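You operate a simulated robot arm through the tools that you are given. There is no shell and no other tool.

Carry out the task below with a simulated two-armed robot. There is one attempt and no reset: what you move stays moved.

JOB
Pick up the glue bottle from the back of the clamp bench with one hand, pass it to the other hand and put it on the far end of the table sheet. Set down upright: glue bottle.

Only the result counts: the job must be done as asked and must still hold three seconds after the hand-in. Knocking over, shifting, dropping, spilling or breaking anything else fails it. Flat cloth is picked up by pressing the open fingertips on it (5 to 10 N) and closing them slowly along it; thin cloth reads only 2 to 8 mm in the jaws.

ROBOT AND FRAMES
Two 7-joint arms with two-finger parallel grippers on one trunk, on a base that moves. Base frame: it is fixed to the floor where the robot stands at the start and does not move with it; the origin is under the middle of the robot, x ahead of it, y to its left, z up; the surface under the hand at the start is at about z = 860. Lengths are in mm, angles in rad, forces in N, time in s.
The left shoulder is at the start at [20, 113, 1222], the right one opposite. With the tool pointing down near the work surface each hand reaches from about 220 to 600 mm from the robot's upright axis, wherever it stands, measured 20 degrees to its own side. Places, roughly: far end of the table sheet [-1500, 3500, 900]. Payload 1.57 kg a hand.
The TCP of each hand is the grasp point between the finger pads, 30 mm short of the fingertips. In the tool frame z runs along the fingers and y along their closing line. Largest opening 80 mm; finger width 17, thickness 12; the body of the gripper, 40 by 82 mm, starts 80 mm behind the TCP.
Orientation is told as [roll, pitch, yaw] about the base's x, y, z axes, in that order, counted from this pose: with the fingers straight down and closing along the base's y, the tool's x points along the base's -x, its y along +y and its z along -z.

CONTROLS
- The arms move only by the tool drive_tool. It takes "left_deltas", "right_deltas" or both (then of equal length, played together; a hand with none holds still); each is one flat list of numbers, 7 for each row, row after row: the opening, from 0 (shut) to 1 (fully open), then the shift along the tool's x, y, z in mm, then the turn, a rotation vector about the tool's x, y, z in degrees. In form: [claw, tx, ty, tz, ax, ay, az, claw, tx, ty, tz, ax, ay, az, ...]. A call has 1 to 20 rows; each row shifts and turns the commanded pose from where the row before left it, along the tool's axes as they then stand. Rows are played at 5 a second. More than 50 mm and 0.15 rad between two rows, or a gripper value outside its range, and nothing of the call is played. Where a pose cannot be reached the arm comes as near as it can. A force on the tool above 40 N (or 10 N above the force at the start of the call, whichever is more), or a blocked arm, ends the call early, and 0.2 s more pass. Each finger travels about 45 mm/s and halts on what it meets, pressing with about 37 N; the grip force reading is that of the motor and also rises with nothing between the fingers. The clock runs only during rows and for 0.2 s after the last one: add rows that do not move to give the fingers time. It gives the time, the measured TCP pose, the force on the tool (base axes), the opening and the grip force at its end, in the units of the frame above (readings bear some noise), with the torque about the TCP (base axes, N m) and any sound that the robot's microphone picked up.
- Cameras (640 x 400 px; columns grow to the right, rows downward): "scene" is now at [91.5, -37.4, 1349.3]; the picture's right is [-0.41, -0.91, 0.00], its down [-0.52, 0.24, -0.82] and it looks along [0.75, -0.34, -0.57] (base axes); focal length 282 px, centre (320, 200). "left" rides on the left gripper at [72, 7, -122] in its tool frame; the picture's right is [-0.09, 1.00, 0.00], its down [-0.84, -0.08, -0.54] and it looks along [-0.54, -0.05, 0.84] (tool axes); focal length 238 px, centre (320, 200). "right" rides on the right gripper at [72, -7, -122] in its tool frame; the picture's right is [0.09, 1.00, 0.00], its down [-0.84, 0.08, -0.54] and it looks along [-0.54, 0.05, 0.84] (tool axes); focal length 238 px, centre (320, 200). There is no depth. A picture from a camera that has moved, and an enlarged one, comes with that camera's place and axes in the base frame and with its lens.
- get_image(camera): a new picture of that camera. It takes no simulated time.
- lift_body(by): moves the trunk up (or, below 0, down) by that many mm; the arms and the scene camera ride with it, the base frame stays. It gives what a move gives, with no picture.
- steer(legs): drives the robot by 1 to 6 legs, each [ahead, left, turn to the left] in mm, mm and rad, along the robot's own axes; the way and the turn of a leg run together, so that a leg with both is an arc; at most 1500 mm and 3.142 rad a leg. The arms and the cameras ride along, it lands a little off, and it stops where it bumps. It gives what a move gives.
- pan_tilt(pan, tilt): turns the head with the scene camera to pan (to the left, within 1.396 rad either way) and tilt (down, from -0.506 to 1.204), counted from straight ahead of the robot. It gives what a move gives.
- close_up(camera, box): a new picture of the part [left, top, right, bottom] of that camera's present view, enlarged. It takes no simulated time.
- hand_in(): hands the job in; it is judged then, once.

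Nothing tells you exact positions but the pictures and the camera data. Unless the task says otherwise, let go and move clear before handing in.

The tools are called as a command line: name --argument value ..., lists and objects as JSON in quotes. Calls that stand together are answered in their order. drive_tool: Moves the arms, as the interface text tells. Its arguments: {"type":"object","properties":{"left_deltas":{"type":"array"},"right_deltas":{"type":"array"}},"required":[]} The other tools are called the same way: lift_body (by) moves the trunk up or down; steer (legs) drives the base; pan_tilt (pan, tilt) turns the head that bears the scene camera; get_image (camera) takes a picture; close_up (camera, box) takes an enlarged picture of a part of a camera's view; hand_in () hands the job in.

At the start:

```text
time: 0.0
left_tcp_pos: [460.8, -45.8, 1176.0]
left_tcp_rot: [-0.001, -0.001, 0.001]
left_ft_force: [0.2, 0.6, -0.2]
left_ft_torque: [0.0, 0.01, 0.04]
left_opening: 80.1
left_gripper_force: 0.1
right_tcp_pos: [240.4, -320.8, 1155.7]
right_tcp_rot: [0.001, 0.0, 0.0]
right_ft_force: [-0.6, -0.5, 0.8]
right_ft_torque: [0.01, 0.04, 0.03]
right_opening: 80.2
right_gripper_force: 0.1
trunk travel left (down, up): [-275.0, 295.0]
robot x, y, heading: [-2.6, 0.3, 0.003]
head pan, tilt (commanded): [-0.426, 0.611]
```

scene: 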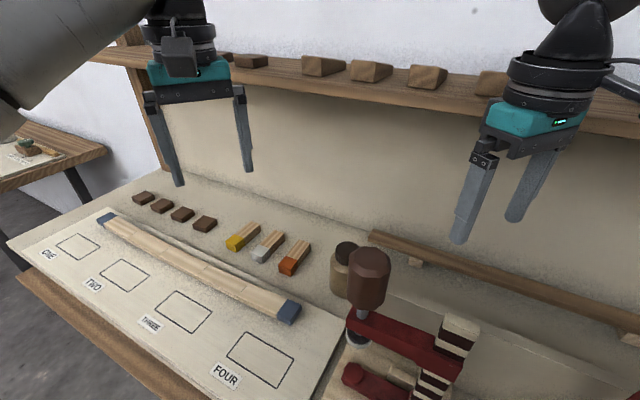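
right: 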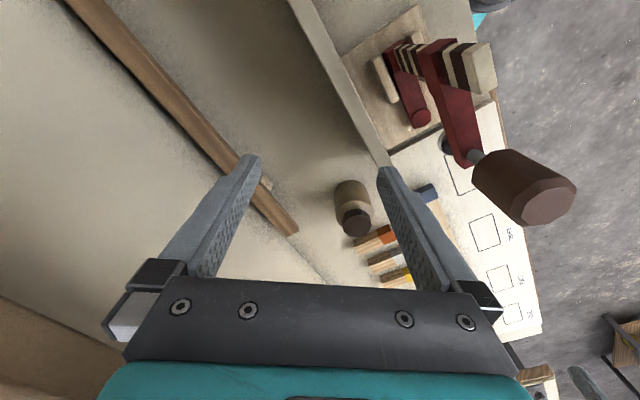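
left: 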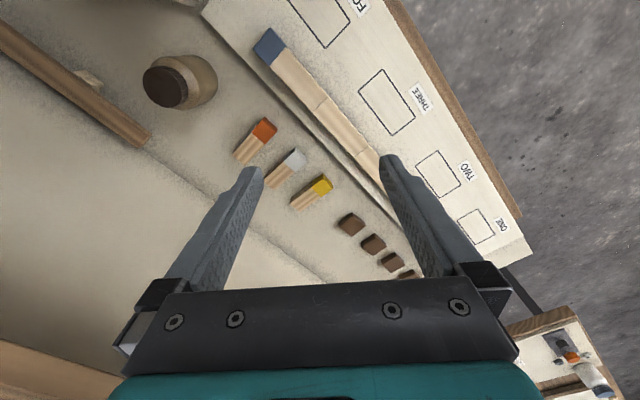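

I see a clamp bench ahead with a board, wood pieces, a clamp and a round jar-like object with a dark cap, which may be the glue bottle. I'll look closer at it and around before moving anything.

close_up --camera "scene" --box '[220, 180, 500, 400]'

close_up --camera "left" --box '[60, 20, 380, 220]'

close_up --camera "right" --box '[280, 0, 600, 300]'

```text
1.82 times, centred on (360, 290) of scene
camera zoom: at [91.5, -37.4, 1349.3], right [-0.41, -0.91, 0.0], down [-0.52, 0.24, -0.82], along [0.75, -0.34, -0.57], focal length 512 px, centre (247, 36)
```

zoom: 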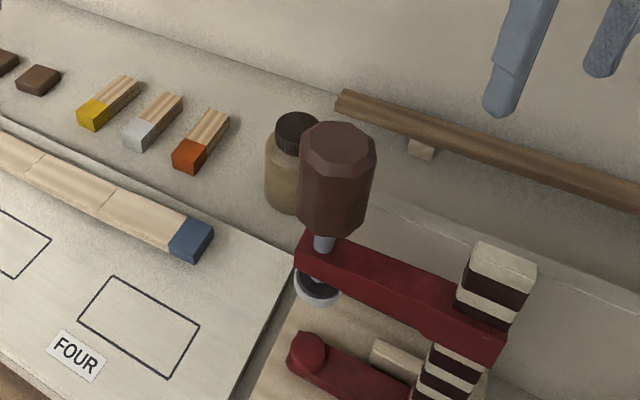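

```text
2.00 times, centred on (220, 120) of left
camera zoom: at [387.8, -37.9, 1298.8], right [0.09, 1.0, 0.0], down [0.84, -0.08, 0.54], along [0.54, -0.05, -0.84], focal length 477 px, centre (520, 360)
```

zoom: 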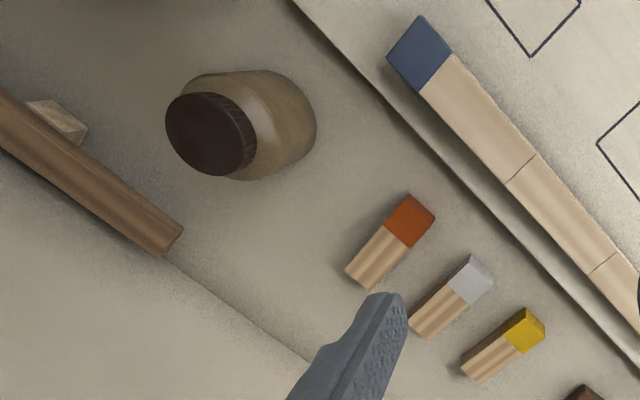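

```text
1.33 times, centred on (440, 150) of right
camera zoom: at [169.5, -327.4, 1276.6], right [-0.09, 1.0, 0.0], down [0.84, 0.08, 0.54], along [0.54, 0.05, -0.84], focal length 318 px, centre (160, 267)
```

zoom: 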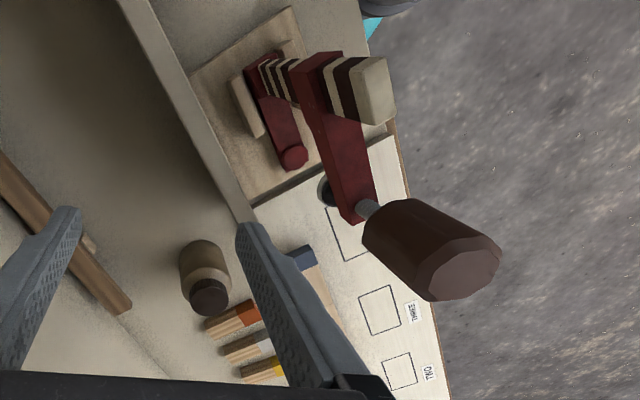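

The jar with the dark cap stands at about (412, -239), top near z 970, behind the clamp whose handle rises to about z 1140 at (250, -163). I'll turn the head to look around the bench and towards the other table.

pan_tilt --pan -0.5 --tilt 0.75

get_image --camera "scene"

pan_tilt --pan 1.39 --tilt 0.35

get_image --camera "scene"

pan_tilt --pan 0.6 --tilt 0.4

get_image --camera "scene"

pan_tilt --pan -1.2 --tilt 0.5

get_image --camera "scene"

```text
time: 0.7
left_tcp_pos: [460.6, -44.4, 1175.5]
left_tcp_rot: [-0.001, 0.001, 0.002]
left_ft_force: [-0.1, 0.4, 0.7]
left_ft_torque: [0.01, -0.02, 0.04]
left_opening: 79.9
left_gripper_force: 0.1
right_tcp_pos: [240.4, -320.4, 1155.3]
right_tcp_rot: [0.0, 0.0, 0.001]
right_ft_force: [0.1, -0.2, 0.2]
right_ft_torque: [-0.03, -0.02, 0.0]
right_opening: 80.0
right_gripper_force: 0.1
trunk travel left (down, up): [-275.0, 295.0]
robot x, y, heading: [3.7, -0.7, -0.006]
head pan, tilt (commanded): [-0.499, 0.75]
```

```text
taken
camera scene: at [84.1, -40.7, 1337.3], right [-0.48, -0.88, 0.0], down [-0.6, 0.33, -0.73], along [0.64, -0.35, -0.68], focal length 282 px, centre (320, 200)
```

scene: 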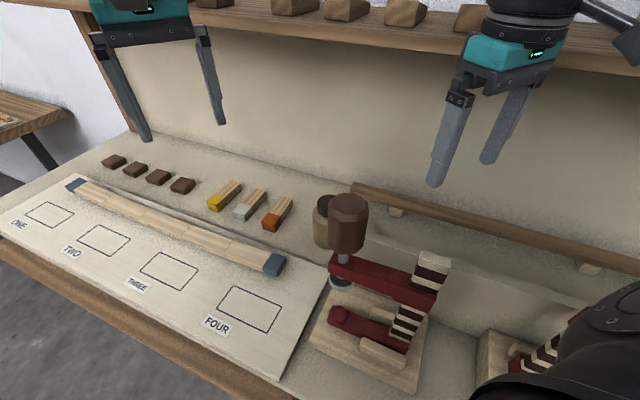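

```text
time: 2.5
left_tcp_pos: [460.2, -44.5, 1175.9]
left_tcp_rot: [-0.001, 0.0, 0.002]
left_ft_force: [-1.0, -0.7, -0.5]
left_ft_torque: [0.0, 0.0, -0.01]
left_opening: 80.1
left_gripper_force: 0.1
right_tcp_pos: [241.2, -320.0, 1152.8]
right_tcp_rot: [-0.001, -0.001, 0.002]
right_ft_force: [0.2, -0.1, 0.8]
right_ft_torque: [0.02, 0.0, 0.01]
right_opening: 80.1
right_gripper_force: 0.1
trunk travel left (down, up): [-275.0, 295.0]
robot x, y, heading: [1.8, -0.1, 0.003]
head pan, tilt (commanded): [1.389, 0.351]
```

```text
taken
camera scene: at [28.2, 90.5, 1372.9], right [0.98, -0.18, 0.0], down [-0.06, -0.34, -0.94], along [0.17, 0.92, -0.34], focal length 282 px, centre (320, 200)
```

scene: 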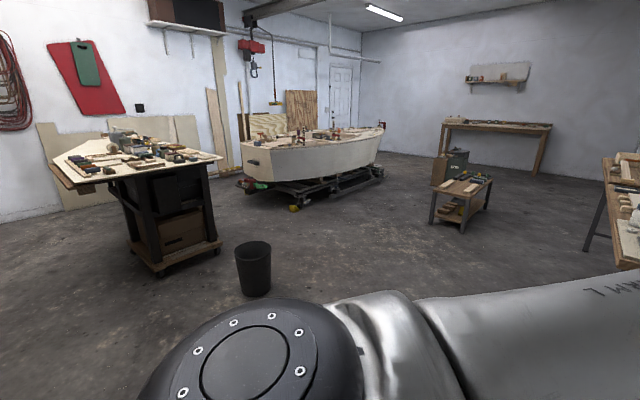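

```text
time: 3.7
left_tcp_pos: [461.2, -42.9, 1175.9]
left_tcp_rot: [-0.001, 0.0, 0.002]
left_ft_force: [-0.2, -0.3, -0.6]
left_ft_torque: [0.01, 0.01, -0.03]
left_opening: 80.3
left_gripper_force: 0.0
right_tcp_pos: [240.2, -320.2, 1154.5]
right_tcp_rot: [0.001, 0.0, 0.001]
right_ft_force: [0.2, -1.0, 0.9]
right_ft_torque: [0.0, -0.01, 0.02]
right_opening: 80.1
right_gripper_force: 0.0
trunk travel left (down, up): [-275.0, 295.0]
robot x, y, heading: [-0.8, 2.0, -0.002]
head pan, tilt (commanded): [0.6, 0.4]
```

```text
taken
camera scene: at [87.7, 51.3, 1368.3], right [0.57, -0.82, 0.0], down [-0.32, -0.22, -0.92], along [0.76, 0.52, -0.39], focal length 282 px, centre (320, 200)
```

scene: 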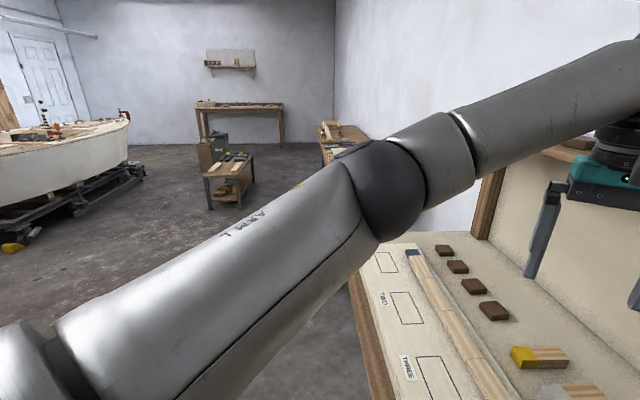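

```text
time: 5.5
left_tcp_pos: [461.3, -43.8, 1177.4]
left_tcp_rot: [0.001, -0.001, 0.002]
left_ft_force: [-0.4, 0.6, -0.5]
left_ft_torque: [0.01, 0.01, 0.0]
left_opening: 80.3
left_gripper_force: 0.0
right_tcp_pos: [240.0, -320.8, 1154.1]
right_tcp_rot: [0.0, -0.001, 0.001]
right_ft_force: [-0.2, 0.2, -0.5]
right_ft_torque: [0.01, 0.01, 0.02]
right_opening: 79.8
right_gripper_force: 0.0
trunk travel left (down, up): [-275.0, 295.0]
robot x, y, heading: [1.4, 1.4, 0.001]
head pan, tilt (commanded): [-1.201, 0.499]
```

```text
taken
camera scene: at [44.3, -85.9, 1359.2], right [-0.93, -0.36, 0.0], down [-0.17, 0.45, -0.88], along [0.32, -0.82, -0.48], focal length 282 px, centre (320, 200)
```

scene: 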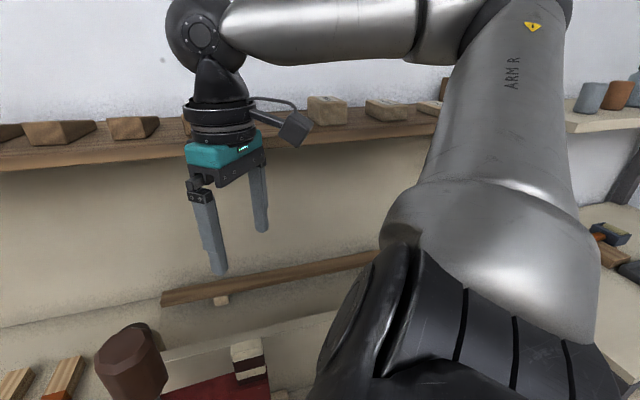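

The bench and its backboard run at about 33° to the robot, the bottle stands about 120 mm in front of the backboard, and the target table with the sheet is far to the back-left. I'll enlarge the bottle in several views to get its size.

pan_tilt --pan -0.55 --tilt 0.7

close_up --camera "scene" --box '[270, 150, 430, 260]'

close_up --camera "left" --box '[130, 35, 240, 115]'

close_up --camera "right" --box '[310, 165, 410, 245]'

```text
time: 6.5
left_tcp_pos: [460.3, -44.8, 1175.7]
left_tcp_rot: [0.0, 0.002, 0.001]
left_ft_force: [0.5, -0.6, 0.1]
left_ft_torque: [-0.01, 0.0, 0.01]
left_opening: 80.0
left_gripper_force: 0.0
right_tcp_pos: [241.0, -320.1, 1154.7]
right_tcp_rot: [-0.001, 0.0, 0.001]
right_ft_force: [-0.7, -0.4, -0.5]
right_ft_torque: [0.02, 0.03, 0.03]
right_opening: 80.1
right_gripper_force: 0.1
trunk travel left (down, up): [-275.0, 295.0]
robot x, y, heading: [-1.2, 0.3, -0.002]
head pan, tilt (commanded): [-0.55, 0.7]
```

```text
3.64 times, centred on (350, 205) of scene
camera zoom: at [83.7, -45.6, 1341.5], right [-0.52, -0.85, 0.0], down [-0.55, 0.34, -0.77], along [0.65, -0.4, -0.64], focal length 1025 px, centre (211, 182)
```

zoom: 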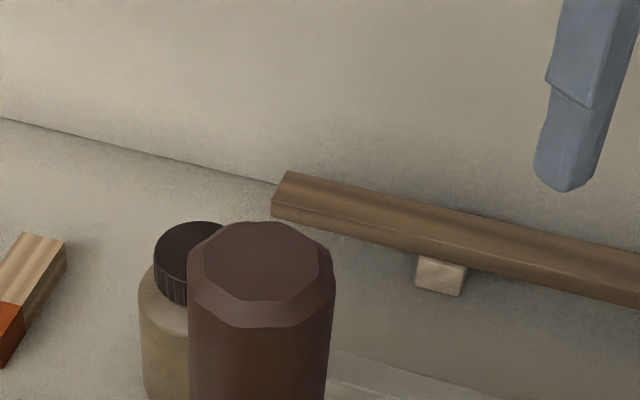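

```text
5.00 times, centred on (185, 75) of left
camera zoom: at [387.8, -37.9, 1298.8], right [0.09, 1.0, 0.0], down [0.84, -0.08, 0.54], along [0.54, -0.05, -0.84], focal length 1192 px, centre (995, 825)
```

zoom: 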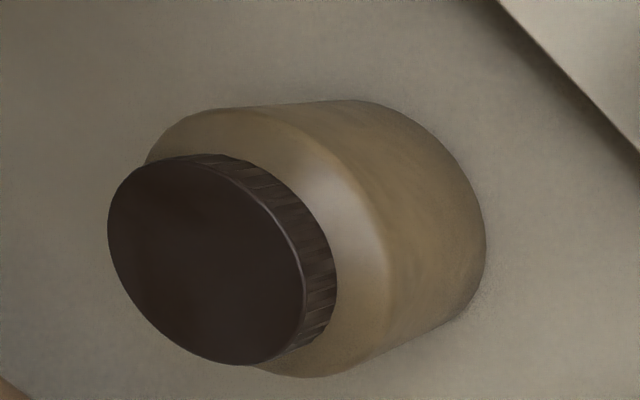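

```text
5.00 times, centred on (360, 205) of right
camera zoom: at [169.5, -327.4, 1276.6], right [-0.09, 1.0, 0.0], down [0.84, 0.08, 0.54], along [0.54, 0.05, -0.84], focal length 1192 px, centre (120, 175)
```

zoom: 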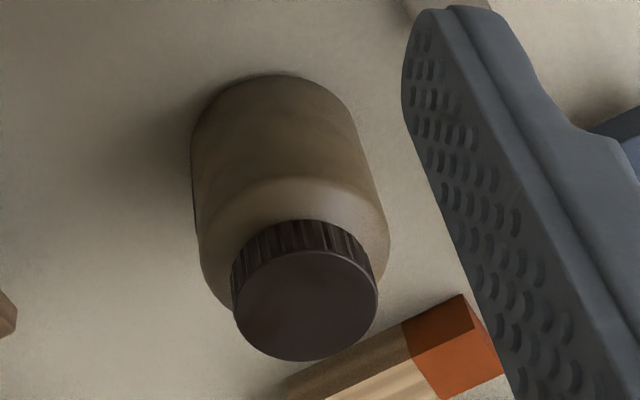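

The bottle is about 105 mm tall with a ~48 mm cap (top near (412, -243, 967)) and a ~65 mm body; the shelf above ends close to it, so I'll tilt the right hand 20° to keep the wrist clear. I'll tilt and bring the right hand near, then look again.

drive_tool --right_deltas '[1, 0, 0, 0, 0, -6.67, 0, 1, 0, 0, 0, 0, -6.67, 0, 1, 0, 0, 0, 0, -6.67, 0, 1, -22.1, 15.4, 35.7, 0, 0, 0, 1, -22.1, 15.4, 35.7, 0, 0, 0, 1, -22.1, 15.4, 35.7, 0, 0, 0, 1, 0, 0, 0, 0, 0, 0]'

get_image --camera "scene"

get_image --camera "right"

get_image --camera "left"

```text
time: 8.1
left_tcp_pos: [460.3, -45.4, 1176.1]
left_tcp_rot: [0.001, 0.0, 0.002]
left_ft_force: [0.1, -0.5, 0.1]
left_ft_torque: [0.01, 0.0, 0.0]
left_opening: 80.0
left_gripper_force: 0.1
right_tcp_pos: [340.6, -276.0, 1078.3]
right_tcp_rot: [-0.001, -0.352, -0.002]
right_ft_force: [0.4, -0.2, 0.0]
right_ft_torque: [0.02, 0.01, -0.01]
right_opening: 80.1
right_gripper_force: 0.1
trunk travel left (down, up): [-275.0, 295.0]
robot x, y, heading: [-3.0, 3.0, -0.002]
head pan, tilt (commanded): [-0.55, 0.7]
```

```text
taken
camera scene: at [82.7, -45.9, 1341.5], right [-0.52, -0.85, 0.0], down [-0.55, 0.34, -0.77], along [0.65, -0.4, -0.64], focal length 282 px, centre (320, 200)
```

scene: 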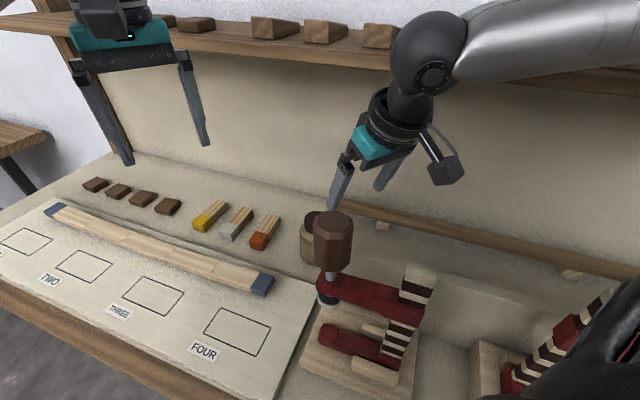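

```text
taken
camera right: at [231.3, -282.2, 1166.8], right [-0.09, 1.0, -0.03], down [0.6, 0.08, 0.8], along [0.8, 0.05, -0.6], focal length 238 px, centre (320, 200)
```

right: 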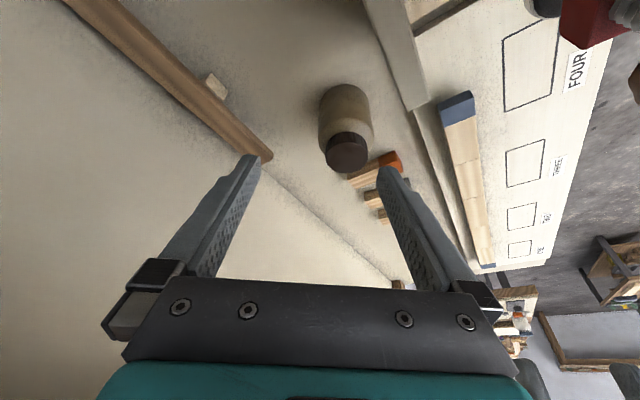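

```text
taken
camera left: at [386.8, -38.3, 1299.1], right [0.09, 1.0, 0.0], down [0.84, -0.08, 0.54], along [0.54, -0.05, -0.84], focal length 238 px, centre (320, 200)
```

left: 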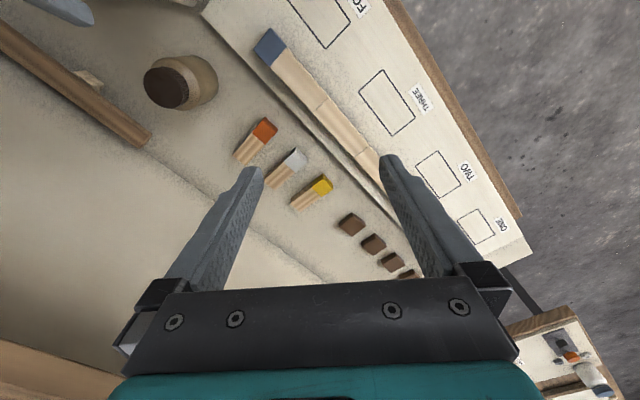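

The right hand is now above and in front of the bottle, with the clamp handle nearer to the robot and clear of it. I'll enlarge the cap in the right-hand view to refine its place.

close_up --camera "right" --box '[280, 70, 440, 190]'

close_up --camera "scene" --box '[270, 60, 510, 300]'

```text
3.33 times, centred on (360, 130) of right
camera zoom: at [231.3, -282.2, 1166.8], right [-0.09, 1.0, -0.03], down [0.6, 0.08, 0.8], along [0.8, 0.05, -0.6], focal length 794 px, centre (187, 433)
```

zoom: 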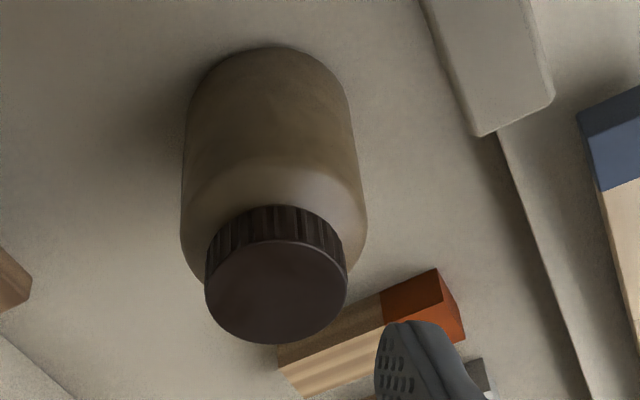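

```text
1.67 times, centred on (390, 180) of scene
camera zoom: at [82.7, -45.9, 1341.5], right [-0.52, -0.85, 0.0], down [-0.55, 0.34, -0.77], along [0.65, -0.4, -0.64], focal length 470 px, centre (203, 233)
```

zoom: 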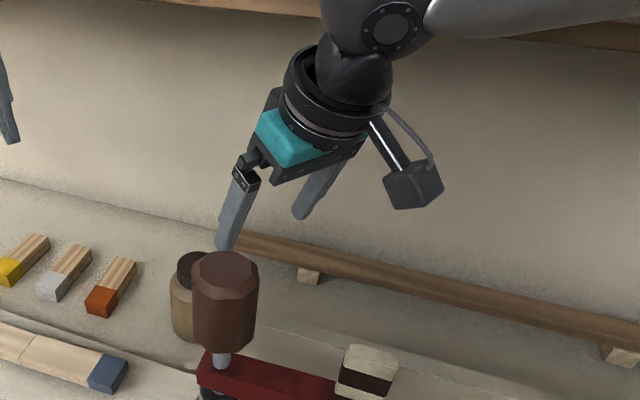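

The cap centre is confirmed at about (413, -243), its top near z 969 and its rim down to about z 952. I'll bring the right hand to 35 mm above the grasp and check.

drive_tool --right_deltas '[1, -13.4, 11, 26.2, 0, 0, 0, 1, -13.4, 11, 26.2, 0, 0, 0, 1, -13.5, 11, 26.3, 0, 0, 0, 1, 0, 0, 0, 0, 0, 0]'

get_image --camera "right"

get_image --camera "scene"

get_image --camera "left"

```text
time: 9.1
left_tcp_pos: [459.7, -45.5, 1176.4]
left_tcp_rot: [0.0, 0.001, 0.002]
left_ft_force: [-0.5, -0.2, -0.3]
left_ft_torque: [0.01, 0.01, 0.03]
left_opening: 80.0
left_gripper_force: 0.1
right_tcp_pos: [406.3, -241.2, 1016.0]
right_tcp_rot: [-0.001, -0.35, 0.0]
right_ft_force: [0.2, 0.1, -0.9]
right_ft_torque: [-0.03, 0.04, 0.02]
right_opening: 80.1
right_gripper_force: 0.0
trunk travel left (down, up): [-275.0, 295.0]
robot x, y, heading: [0.6, 2.3, 0.008]
head pan, tilt (commanded): [-0.55, 0.7]
```

```text
taken
camera right: at [297.0, -248.4, 1107.2], right [-0.09, 1.0, -0.03], down [0.6, 0.08, 0.8], along [0.8, 0.05, -0.6], focal length 238 px, centre (320, 200)
```

right: 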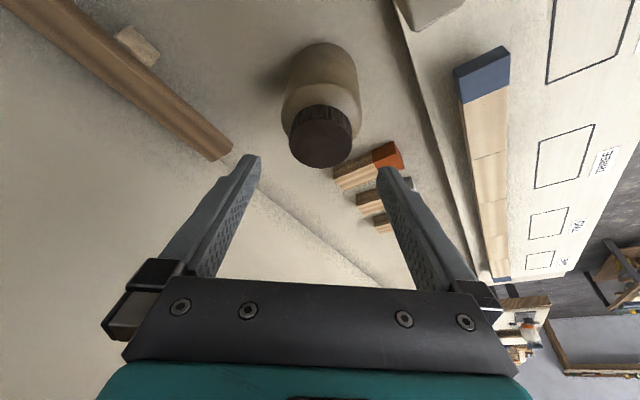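

```text
taken
camera scene: at [83.4, -45.6, 1341.5], right [-0.52, -0.85, 0.0], down [-0.55, 0.34, -0.77], along [0.65, -0.4, -0.64], focal length 282 px, centre (320, 200)
```

scene: 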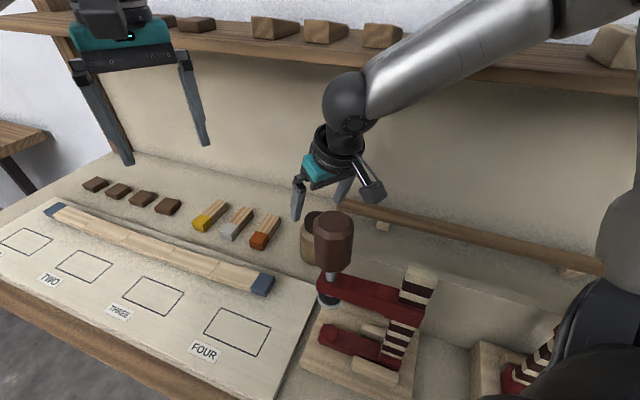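

```text
taken
camera left: at [387.5, -38.0, 1298.9], right [0.09, 1.0, 0.0], down [0.84, -0.08, 0.54], along [0.54, -0.05, -0.84], focal length 238 px, centre (320, 200)
```

left: 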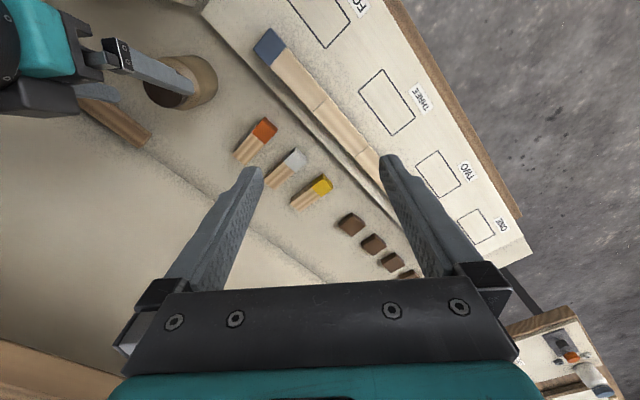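

The right hand hangs just above the bottle, fingers straddling it left and right. I'll check the alignment enlarged before going down.

close_up --camera "right" --box '[220, 30, 420, 190]'

close_up --camera "left" --box '[60, 20, 240, 140]'

```text
2.50 times, centred on (320, 110) of right
camera zoom: at [297.0, -248.4, 1107.2], right [-0.09, 1.0, -0.03], down [0.6, 0.08, 0.8], along [0.8, 0.05, -0.6], focal length 596 px, centre (320, 425)
```

zoom: 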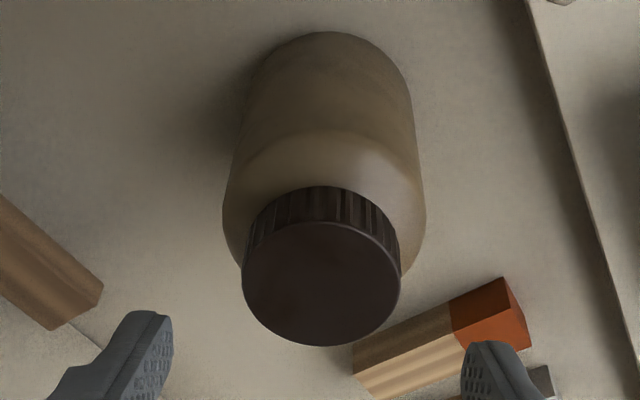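

```text
3.33 times, centred on (150, 80) of left
camera zoom: at [387.5, -38.0, 1298.9], right [0.09, 1.0, 0.0], down [0.84, -0.08, 0.54], along [0.54, -0.05, -0.84], focal length 794 px, centre (887, 600)
```

zoom: 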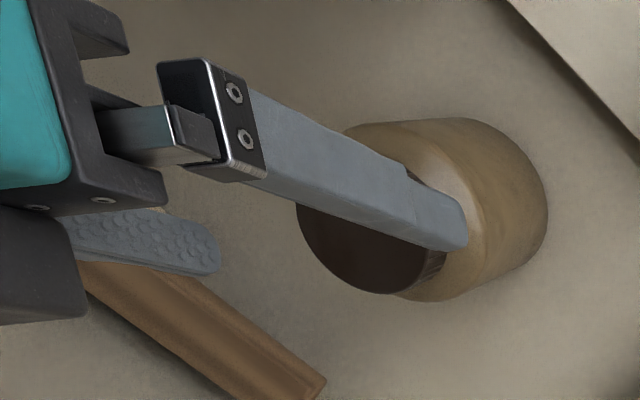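

The cap sits centred between the open fingertips. I'll go straight down 36 mm so the tips bracket the cap, then look before closing.

drive_tool --right_deltas '[1, 6.5, -0.7, 16.8, 0, 0, 0, 1, 6.5, -0.8, 16.8, 0, 0, 0, 1, 0, 0, 0, 0, 0, 0]'

get_image --camera "right"

close_up --camera "left" --box '[60, 20, 240, 140]'

close_up --camera "scene" --box '[240, 60, 440, 280]'

```text
time: 9.9
left_tcp_pos: [460.4, -43.9, 1176.5]
left_tcp_rot: [-0.002, 0.0, 0.001]
left_ft_force: [-0.4, 0.5, 0.6]
left_ft_torque: [0.01, 0.01, 0.0]
left_opening: 80.0
left_gripper_force: 0.2
right_tcp_pos: [405.3, -242.2, 980.2]
right_tcp_rot: [0.001, -0.351, -0.001]
right_ft_force: [0.3, 0.3, -0.8]
right_ft_torque: [-0.03, 0.0, 0.0]
right_opening: 79.9
right_gripper_force: 0.0
trunk travel left (down, up): [-275.0, 295.0]
robot x, y, heading: [-0.8, 4.3, 0.003]
head pan, tilt (commanded): [-0.55, 0.7]
```

```text
taken
camera right: at [295.8, -249.8, 1071.0], right [-0.09, 1.0, -0.03], down [0.6, 0.08, 0.8], along [0.79, 0.05, -0.6], focal length 238 px, centre (320, 200)
```

right: 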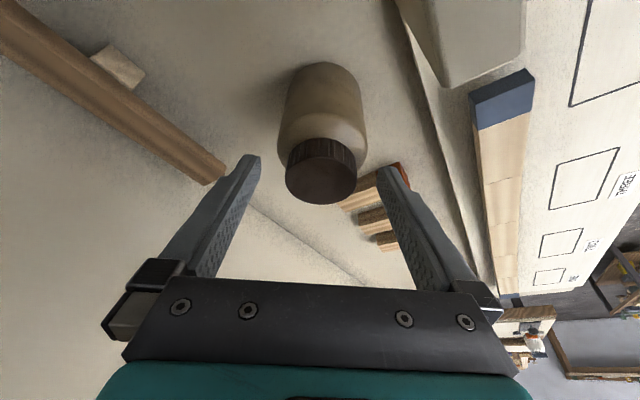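

```text
3.33 times, centred on (150, 80) of left
camera zoom: at [387.7, -37.9, 1298.8], right [0.09, 1.0, 0.0], down [0.84, -0.08, 0.54], along [0.54, -0.05, -0.84], focal length 794 px, centre (887, 600)
```

zoom: 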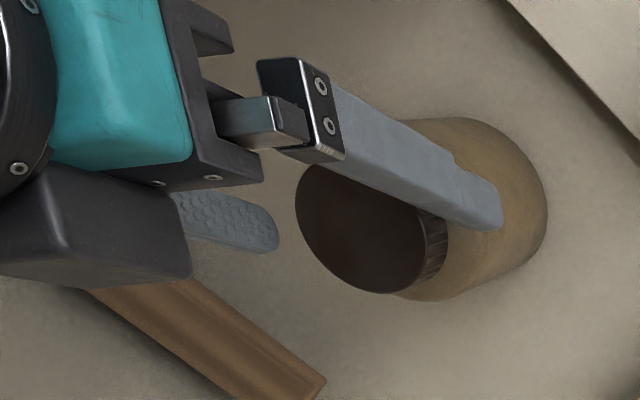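

```text
1.82 times, centred on (340, 170) of scene
camera zoom: at [83.7, -45.5, 1341.5], right [-0.52, -0.85, 0.0], down [-0.55, 0.34, -0.77], along [0.65, -0.4, -0.64], focal length 512 px, centre (284, 254)
```

zoom: 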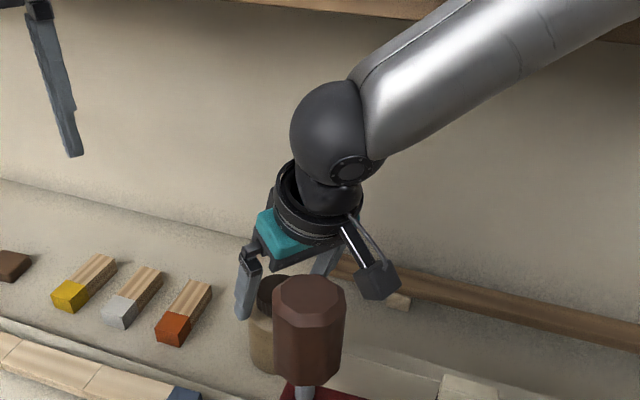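

The tips bracket the cap evenly, and nothing touches. I'll close the right hand on the cap and let it settle.

drive_tool --right_deltas '[0.75, 0, 0, 0, 0, 0, 0, 0.65, 0, 0, 0, 0, 0, 0, 0.55, 0, 0, 0, 0, 0, 0, 0.4, 0, 0, 0, 0, 0, 0, 0.2, 0, 0, 0, 0, 0, 0, 0, 0, 0, 0, 0, 0, 0, 0, 0, 0, 0, 0, 0, 0, 0, 0, 0, 0, 0, 0, 0]'

get_image --camera "right"

close_up --camera "left" --box '[60, 20, 240, 140]'

```text
time: 11.7
left_tcp_pos: [459.8, -43.5, 1176.4]
left_tcp_rot: [0.001, 0.001, 0.0]
left_ft_force: [0.0, 0.1, 0.9]
left_ft_torque: [0.01, 0.02, -0.01]
left_opening: 80.3
left_gripper_force: 0.0
right_tcp_pos: [404.2, -243.3, 980.0]
right_tcp_rot: [0.0, -0.35, -0.001]
right_ft_force: [0.1, -0.1, -0.5]
right_ft_torque: [0.0, -0.02, -0.01]
right_opening: 45.6
right_gripper_force: 36.8
trunk travel left (down, up): [-275.0, 295.0]
robot x, y, heading: [-0.6, -0.2, 0.001]
head pan, tilt (commanded): [-0.55, 0.7]
heard: snap
```

```text
taken
camera right: at [295.8, -249.8, 1071.1], right [-0.09, 1.0, -0.03], down [0.6, 0.08, 0.8], along [0.79, 0.05, -0.6], focal length 238 px, centre (320, 200)
```

right: 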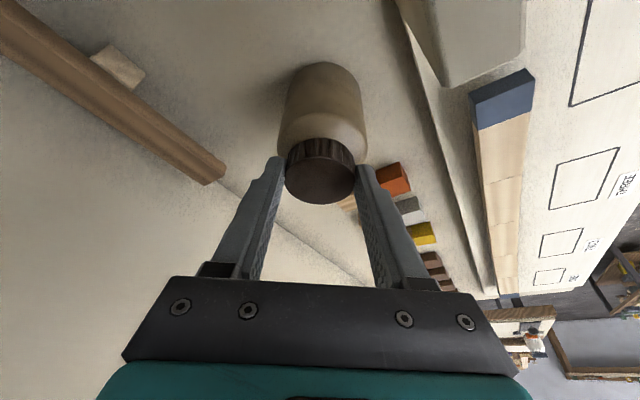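

```text
3.33 times, centred on (150, 80) of left
camera zoom: at [387.8, -37.9, 1298.8], right [0.09, 1.0, 0.0], down [0.84, -0.08, 0.54], along [0.54, -0.05, -0.84], focal length 794 px, centre (887, 600)
```

zoom: 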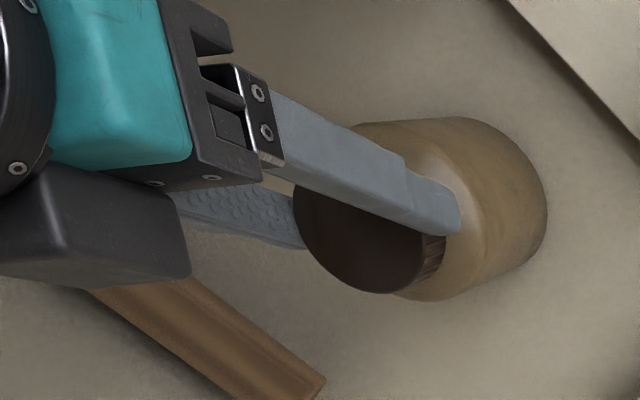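

The cap is held at 45.6 mm with full grip force, and I heard a "snap", so I want to be careful with the cap. I'll lift just a few millimetres and check the load and the picture.

drive_tool --right_deltas '[0, -0.7, 0, -1.9, 0, 0, 0, 0, -0.7, 0, -1.9, 0, 0, 0, 0, 0, 0, 0, 0, 0, 0]'

close_up --camera "right" --box '[220, 40, 420, 220]'

close_up --camera "left" --box '[60, 20, 240, 140]'

```text
time: 12.5
left_tcp_pos: [462.1, -43.9, 1175.1]
left_tcp_rot: [0.001, 0.0, 0.002]
left_ft_force: [0.6, 1.0, -1.0]
left_ft_torque: [0.0, 0.0, -0.03]
left_opening: 80.0
left_gripper_force: 0.1
right_tcp_pos: [403.7, -242.6, 984.6]
right_tcp_rot: [0.0, -0.349, 0.0]
right_ft_force: [-0.2, -1.3, 0.5]
right_ft_torque: [-0.01, -0.02, -0.01]
right_opening: 45.9
right_gripper_force: 37.5
trunk travel left (down, up): [-275.0, 295.0]
robot x, y, heading: [2.1, -3.4, 0.002]
head pan, tilt (commanded): [-0.55, 0.7]
```

```text
2.22 times, centred on (320, 130) of right
camera zoom: at [295.5, -249.8, 1074.9], right [-0.09, 1.0, -0.03], down [0.6, 0.08, 0.8], along [0.79, 0.05, -0.61], focal length 530 px, centre (320, 356)
```

zoom: 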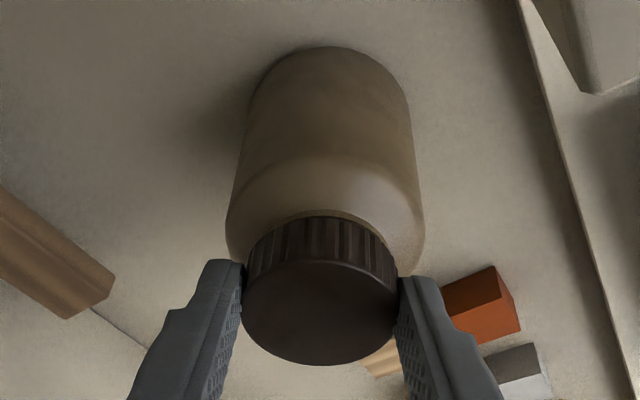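

```text
3.33 times, centred on (150, 80) of left
camera zoom: at [387.8, -37.9, 1298.8], right [0.09, 1.0, 0.0], down [0.84, -0.08, 0.54], along [0.54, -0.05, -0.84], focal length 794 px, centre (887, 600)
```

zoom: 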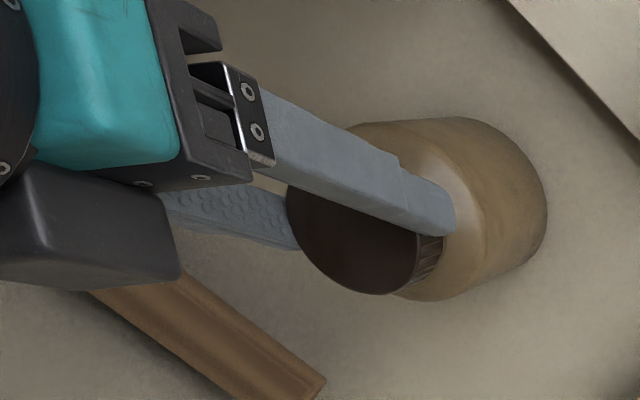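

The load reads nothing and the body has stayed put while the cap rose a few millimetres: the cap snapped loose, so the cap must not be used for lifting. I'll lower it back exactly onto the neck and press it gently home.

drive_tool --right_deltas '[0, 0.7, 0, 1.9, 0, 0, 0, 0, 0.7, 0, 1.9, 0, 0, 0, 0, 0, 0, 0, 0, 0, 0]'

close_up --camera "right" --box '[220, 40, 420, 220]'

close_up --camera "left" --box '[60, 20, 240, 140]'

```text
time: 13.3
left_tcp_pos: [460.5, -45.1, 1176.7]
left_tcp_rot: [-0.001, -0.001, 0.001]
left_ft_force: [0.0, 0.6, -1.0]
left_ft_torque: [0.01, -0.02, 0.02]
left_opening: 80.0
left_gripper_force: 0.1
right_tcp_pos: [403.7, -244.0, 980.4]
right_tcp_rot: [0.0, -0.348, -0.001]
right_ft_force: [0.0, -0.6, -0.2]
right_ft_torque: [0.02, -0.02, -0.01]
right_opening: 46.1
right_gripper_force: 37.3
trunk travel left (down, up): [-275.0, 295.0]
robot x, y, heading: [-1.2, 1.5, 0.005]
head pan, tilt (commanded): [-0.55, 0.7]
```

```text
2.22 times, centred on (320, 130) of right
camera zoom: at [295.5, -249.8, 1070.8], right [-0.09, 1.0, -0.03], down [0.6, 0.08, 0.8], along [0.79, 0.05, -0.6], focal length 530 px, centre (320, 356)
```

zoom: 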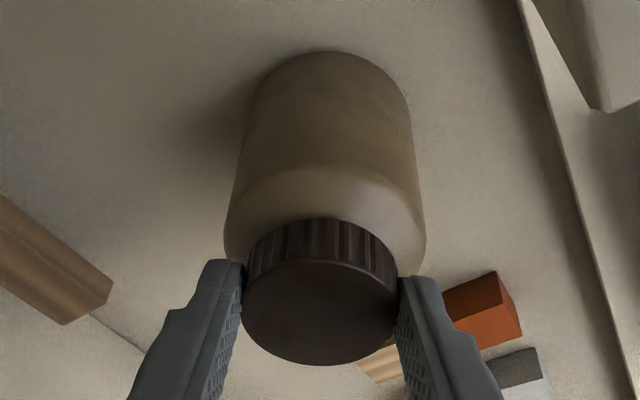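

```text
3.33 times, centred on (150, 80) of left
camera zoom: at [387.8, -37.9, 1298.8], right [0.09, 1.0, 0.0], down [0.84, -0.08, 0.54], along [0.54, -0.05, -0.84], focal length 794 px, centre (887, 600)
```

zoom: 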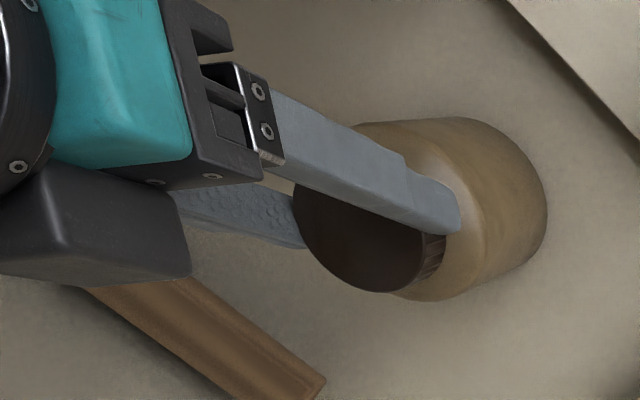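

The cap is back in its original place on the neck. I'll press it down lightly, a millimetre at a time, to see whether it seats.

drive_tool --right_deltas '[0, 0.35, 0, 0.94, 0, 0, 0, 0, 0, 0, 0, 0, 0, 0]'

drive_tool --right_deltas '[0, 0.35, 0, 0.94, 0, 0, 0, 0, 0, 0, 0, 0, 0, 0]'

```text
time: 13.9
left_tcp_pos: [460.8, -45.1, 1175.9]
left_tcp_rot: [-0.001, 0.0, 0.004]
left_ft_force: [0.3, 0.7, 0.5]
left_ft_torque: [-0.02, -0.01, 0.0]
left_opening: 80.3
left_gripper_force: 0.0
right_tcp_pos: [403.4, -242.6, 979.3]
right_tcp_rot: [-0.001, -0.352, 0.001]
right_ft_force: [-0.7, -0.9, 6.6]
right_ft_torque: [0.06, -0.11, -0.02]
right_opening: 45.4
right_gripper_force: 37.7
trunk travel left (down, up): [-275.0, 295.0]
robot x, y, heading: [0.7, 2.6, 0.001]
head pan, tilt (commanded): [-0.55, 0.7]
```

```text
time: 14.5
left_tcp_pos: [458.2, -44.7, 1176.8]
left_tcp_rot: [0.0, -0.001, 0.003]
left_ft_force: [0.8, -1.0, 0.0]
left_ft_torque: [-0.01, -0.01, 0.0]
left_opening: 79.7
left_gripper_force: 0.1
right_tcp_pos: [404.1, -243.7, 980.0]
right_tcp_rot: [-0.001, -0.353, 0.001]
right_ft_force: [-0.6, -4.4, 17.6]
right_ft_torque: [0.17, -0.24, -0.03]
right_opening: 45.9
right_gripper_force: 37.2
trunk travel left (down, up): [-275.0, 295.0]
robot x, y, heading: [2.2, 1.4, -0.0]
head pan, tilt (commanded): [-0.55, 0.7]
```

It seats firmly, with about 18 N of pressing force now but no click yet. I'll press one step more.

drive_tool --right_deltas '[0, 0.35, 0, 0.94, 0, 0, 0, 0, 0, 0, 0, 0, 0, 0]'

close_up --camera "right" --box '[220, 40, 420, 220]'

```text
time: 15.1
left_tcp_pos: [460.5, -44.7, 1176.8]
left_tcp_rot: [0.001, 0.0, 0.002]
left_ft_force: [-0.9, -0.2, -0.7]
left_ft_torque: [0.0, 0.0, 0.01]
left_opening: 80.0
left_gripper_force: 0.1
right_tcp_pos: [405.4, -241.6, 978.0]
right_tcp_rot: [-0.002, -0.351, 0.0]
right_ft_force: [2.8, -0.9, 13.5]
right_ft_torque: [-0.02, -0.23, 0.03]
right_opening: 45.7
right_gripper_force: 37.2
trunk travel left (down, up): [-275.0, 295.0]
robot x, y, heading: [1.0, -2.6, -0.002]
head pan, tilt (commanded): [-0.55, 0.7]
```

```text
2.22 times, centred on (320, 130) of right
camera zoom: at [295.5, -249.2, 1068.0], right [-0.09, 1.0, -0.03], down [0.6, 0.08, 0.8], along [0.8, 0.05, -0.6], focal length 530 px, centre (320, 356)
```

zoom: 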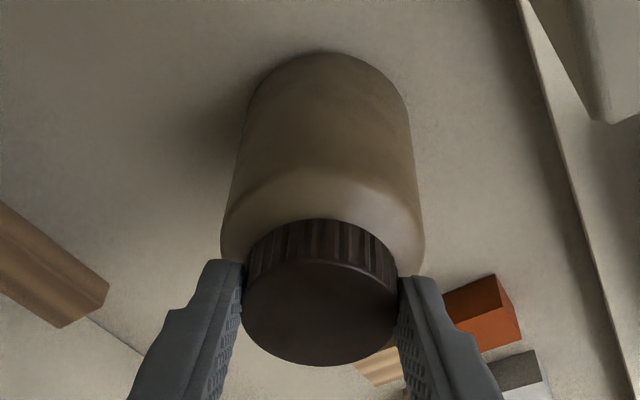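

The force eased to about 13 N without a click. I'll ease up a little with the cap still held to see whether it now holds to the bottle.

drive_tool --right_deltas '[0, -0.5, 0, -1.4, 0, 0, 0, 0, 0, 0, 0, 0, 0, 0]'

drive_tool --right_deltas '[0, -0.5, 0, -1.4, 0, 0, 0, 0, 0, 0, 0, 0, 0, 0]'

close_up --camera "right" --box '[220, 40, 420, 220]'

close_up --camera "left" --box '[60, 20, 240, 140]'

```text
time: 15.7
left_tcp_pos: [461.0, -44.3, 1175.6]
left_tcp_rot: [-0.001, 0.001, 0.003]
left_ft_force: [-0.6, -0.7, -0.4]
left_ft_torque: [0.02, -0.01, 0.01]
left_opening: 79.9
left_gripper_force: 0.0
right_tcp_pos: [404.2, -241.0, 977.6]
right_tcp_rot: [0.001, -0.347, 0.0]
right_ft_force: [2.3, 0.1, 6.2]
right_ft_torque: [0.08, -0.12, 0.02]
right_opening: 45.7
right_gripper_force: 36.9
trunk travel left (down, up): [-275.0, 295.0]
robot x, y, heading: [2.4, 1.7, -0.0]
head pan, tilt (commanded): [-0.55, 0.7]
```

```text
time: 16.3
left_tcp_pos: [460.3, -44.3, 1175.9]
left_tcp_rot: [0.0, 0.002, 0.003]
left_ft_force: [0.5, 0.5, -0.8]
left_ft_torque: [0.02, 0.0, -0.05]
left_opening: 79.8
left_gripper_force: 0.1
right_tcp_pos: [404.2, -241.4, 978.7]
right_tcp_rot: [-0.001, -0.349, 0.0]
right_ft_force: [0.8, 0.8, -1.5]
right_ft_torque: [-0.02, 0.03, 0.0]
right_opening: 45.8
right_gripper_force: 36.8
trunk travel left (down, up): [-275.0, 295.0]
robot x, y, heading: [4.4, 1.3, 0.005]
head pan, tilt (commanded): [-0.55, 0.7]
```

```text
2.22 times, centred on (320, 130) of right
camera zoom: at [294.5, -249.6, 1070.3], right [-0.09, 1.0, -0.03], down [0.6, 0.08, 0.79], along [0.79, 0.05, -0.61], focal length 530 px, centre (320, 356)
```

zoom: 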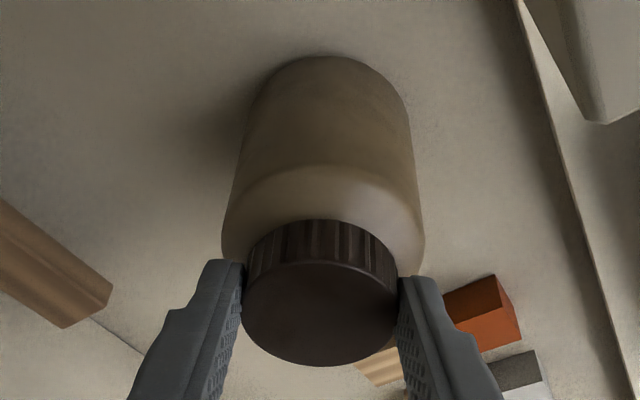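

```text
3.33 times, centred on (150, 80) of left
camera zoom: at [388.0, -37.9, 1298.7], right [0.09, 1.0, 0.0], down [0.84, -0.08, 0.54], along [0.54, -0.05, -0.84], focal length 794 px, centre (887, 600)
```

zoom: 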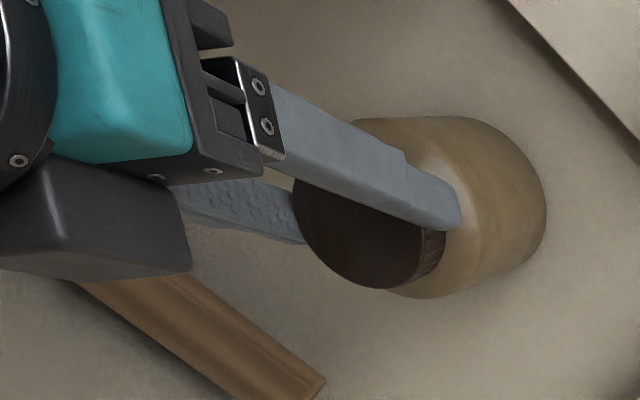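

The cap is back at rest height with no load. I'll lift 2 mm once to learn whether the cap is attached again or just resting on the neck.

drive_tool --right_deltas '[0, -0.85, 0, -2.35, 0, 0, 0, 0, 0, 0, 0, 0, 0, 0]'

close_up --camera "right" --box '[220, 40, 420, 220]'

close_up --camera "left" --box '[60, 20, 240, 140]'

```text
time: 16.9
left_tcp_pos: [459.5, -45.1, 1176.1]
left_tcp_rot: [-0.001, 0.0, 0.002]
left_ft_force: [-0.2, 0.3, 0.2]
left_ft_torque: [0.01, 0.01, 0.03]
left_opening: 79.9
left_gripper_force: 0.1
right_tcp_pos: [403.4, -242.7, 983.9]
right_tcp_rot: [0.0, -0.349, 0.0]
right_ft_force: [0.5, 0.0, 0.0]
right_ft_torque: [0.02, -0.01, 0.02]
right_opening: 46.0
right_gripper_force: 37.3
trunk travel left (down, up): [-275.0, 295.0]
robot x, y, heading: [-1.1, 0.3, 0.002]
head pan, tilt (commanded): [-0.55, 0.7]
```

```text
2.22 times, centred on (320, 130) of right
camera zoom: at [295.0, -249.6, 1073.3], right [-0.09, 1.0, -0.03], down [0.6, 0.08, 0.8], along [0.79, 0.05, -0.61], focal length 530 px, centre (320, 356)
```

zoom: 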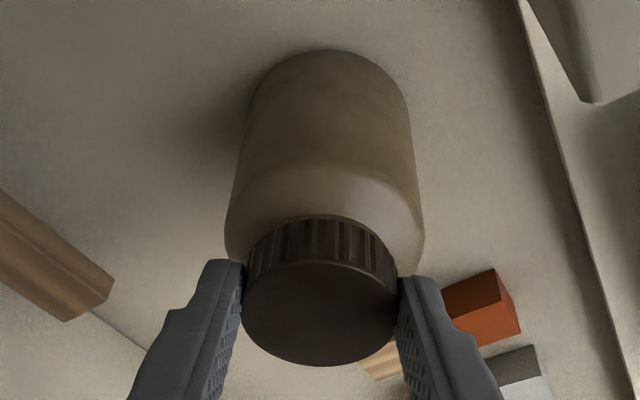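

```text
3.33 times, centred on (150, 80) of left
camera zoom: at [387.8, -37.9, 1298.8], right [0.09, 1.0, 0.0], down [0.84, -0.08, 0.54], along [0.54, -0.05, -0.84], focal length 794 px, centre (887, 600)
```

zoom: 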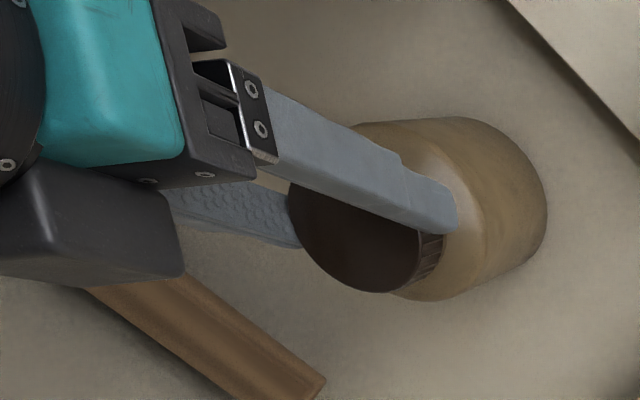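

The cap is loose and merely rests on the neck. I'll set it back down snugly and let go gently, then look at it.

drive_tool --right_deltas '[0, 0.5, 0, 1.4, 0, 0, 0, 0, 0.5, 0, 1.4, 0, 0, 0, 0, 0, 0, 0, 0, 0, 0, 0.57, 0, 0, 0, 0, 0, 0, 0.6, 0, 0, 0, 0, 0, 0, 0.65, 0, 0, 0, 0, 0, 0, 0.8, 0, 0, 0, 0, 0, 0, 1, 0, 0, 0, 0, 0, 0, 1, 0, 0, 0, 0, 0, 0]'

close_up --camera "right" --box '[220, 40, 420, 220]'

close_up --camera "left" --box '[60, 20, 240, 140]'

```text
time: 18.9
left_tcp_pos: [461.2, -45.6, 1176.3]
left_tcp_rot: [0.001, 0.0, 0.001]
left_ft_force: [0.2, 0.1, 0.1]
left_ft_torque: [0.05, 0.0, 0.01]
left_opening: 79.7
left_gripper_force: 0.0
right_tcp_pos: [403.2, -242.8, 980.8]
right_tcp_rot: [0.0, -0.349, 0.0]
right_ft_force: [0.1, -0.3, -0.6]
right_ft_torque: [0.04, 0.04, 0.02]
right_opening: 80.3
right_gripper_force: 0.0
trunk travel left (down, up): [-275.0, 295.0]
robot x, y, heading: [1.4, 4.8, 0.003]
head pan, tilt (commanded): [-0.55, 0.7]
```

```text
2.22 times, centred on (320, 130) of right
camera zoom: at [295.2, -249.8, 1070.4], right [-0.09, 1.0, -0.03], down [0.6, 0.08, 0.8], along [0.79, 0.05, -0.6], focal length 530 px, centre (320, 356)
```

zoom: 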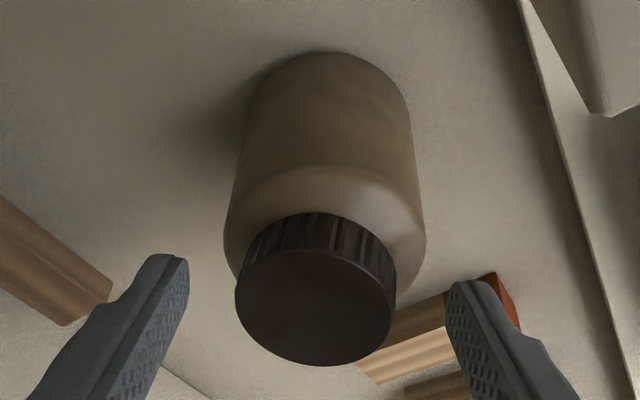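

```text
3.33 times, centred on (150, 80) of left
camera zoom: at [387.8, -37.9, 1298.8], right [0.09, 1.0, 0.0], down [0.84, -0.08, 0.54], along [0.54, -0.05, -0.84], focal length 794 px, centre (887, 600)
```

zoom: 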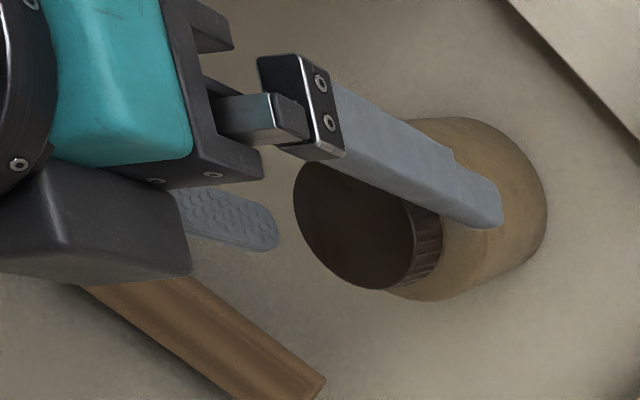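

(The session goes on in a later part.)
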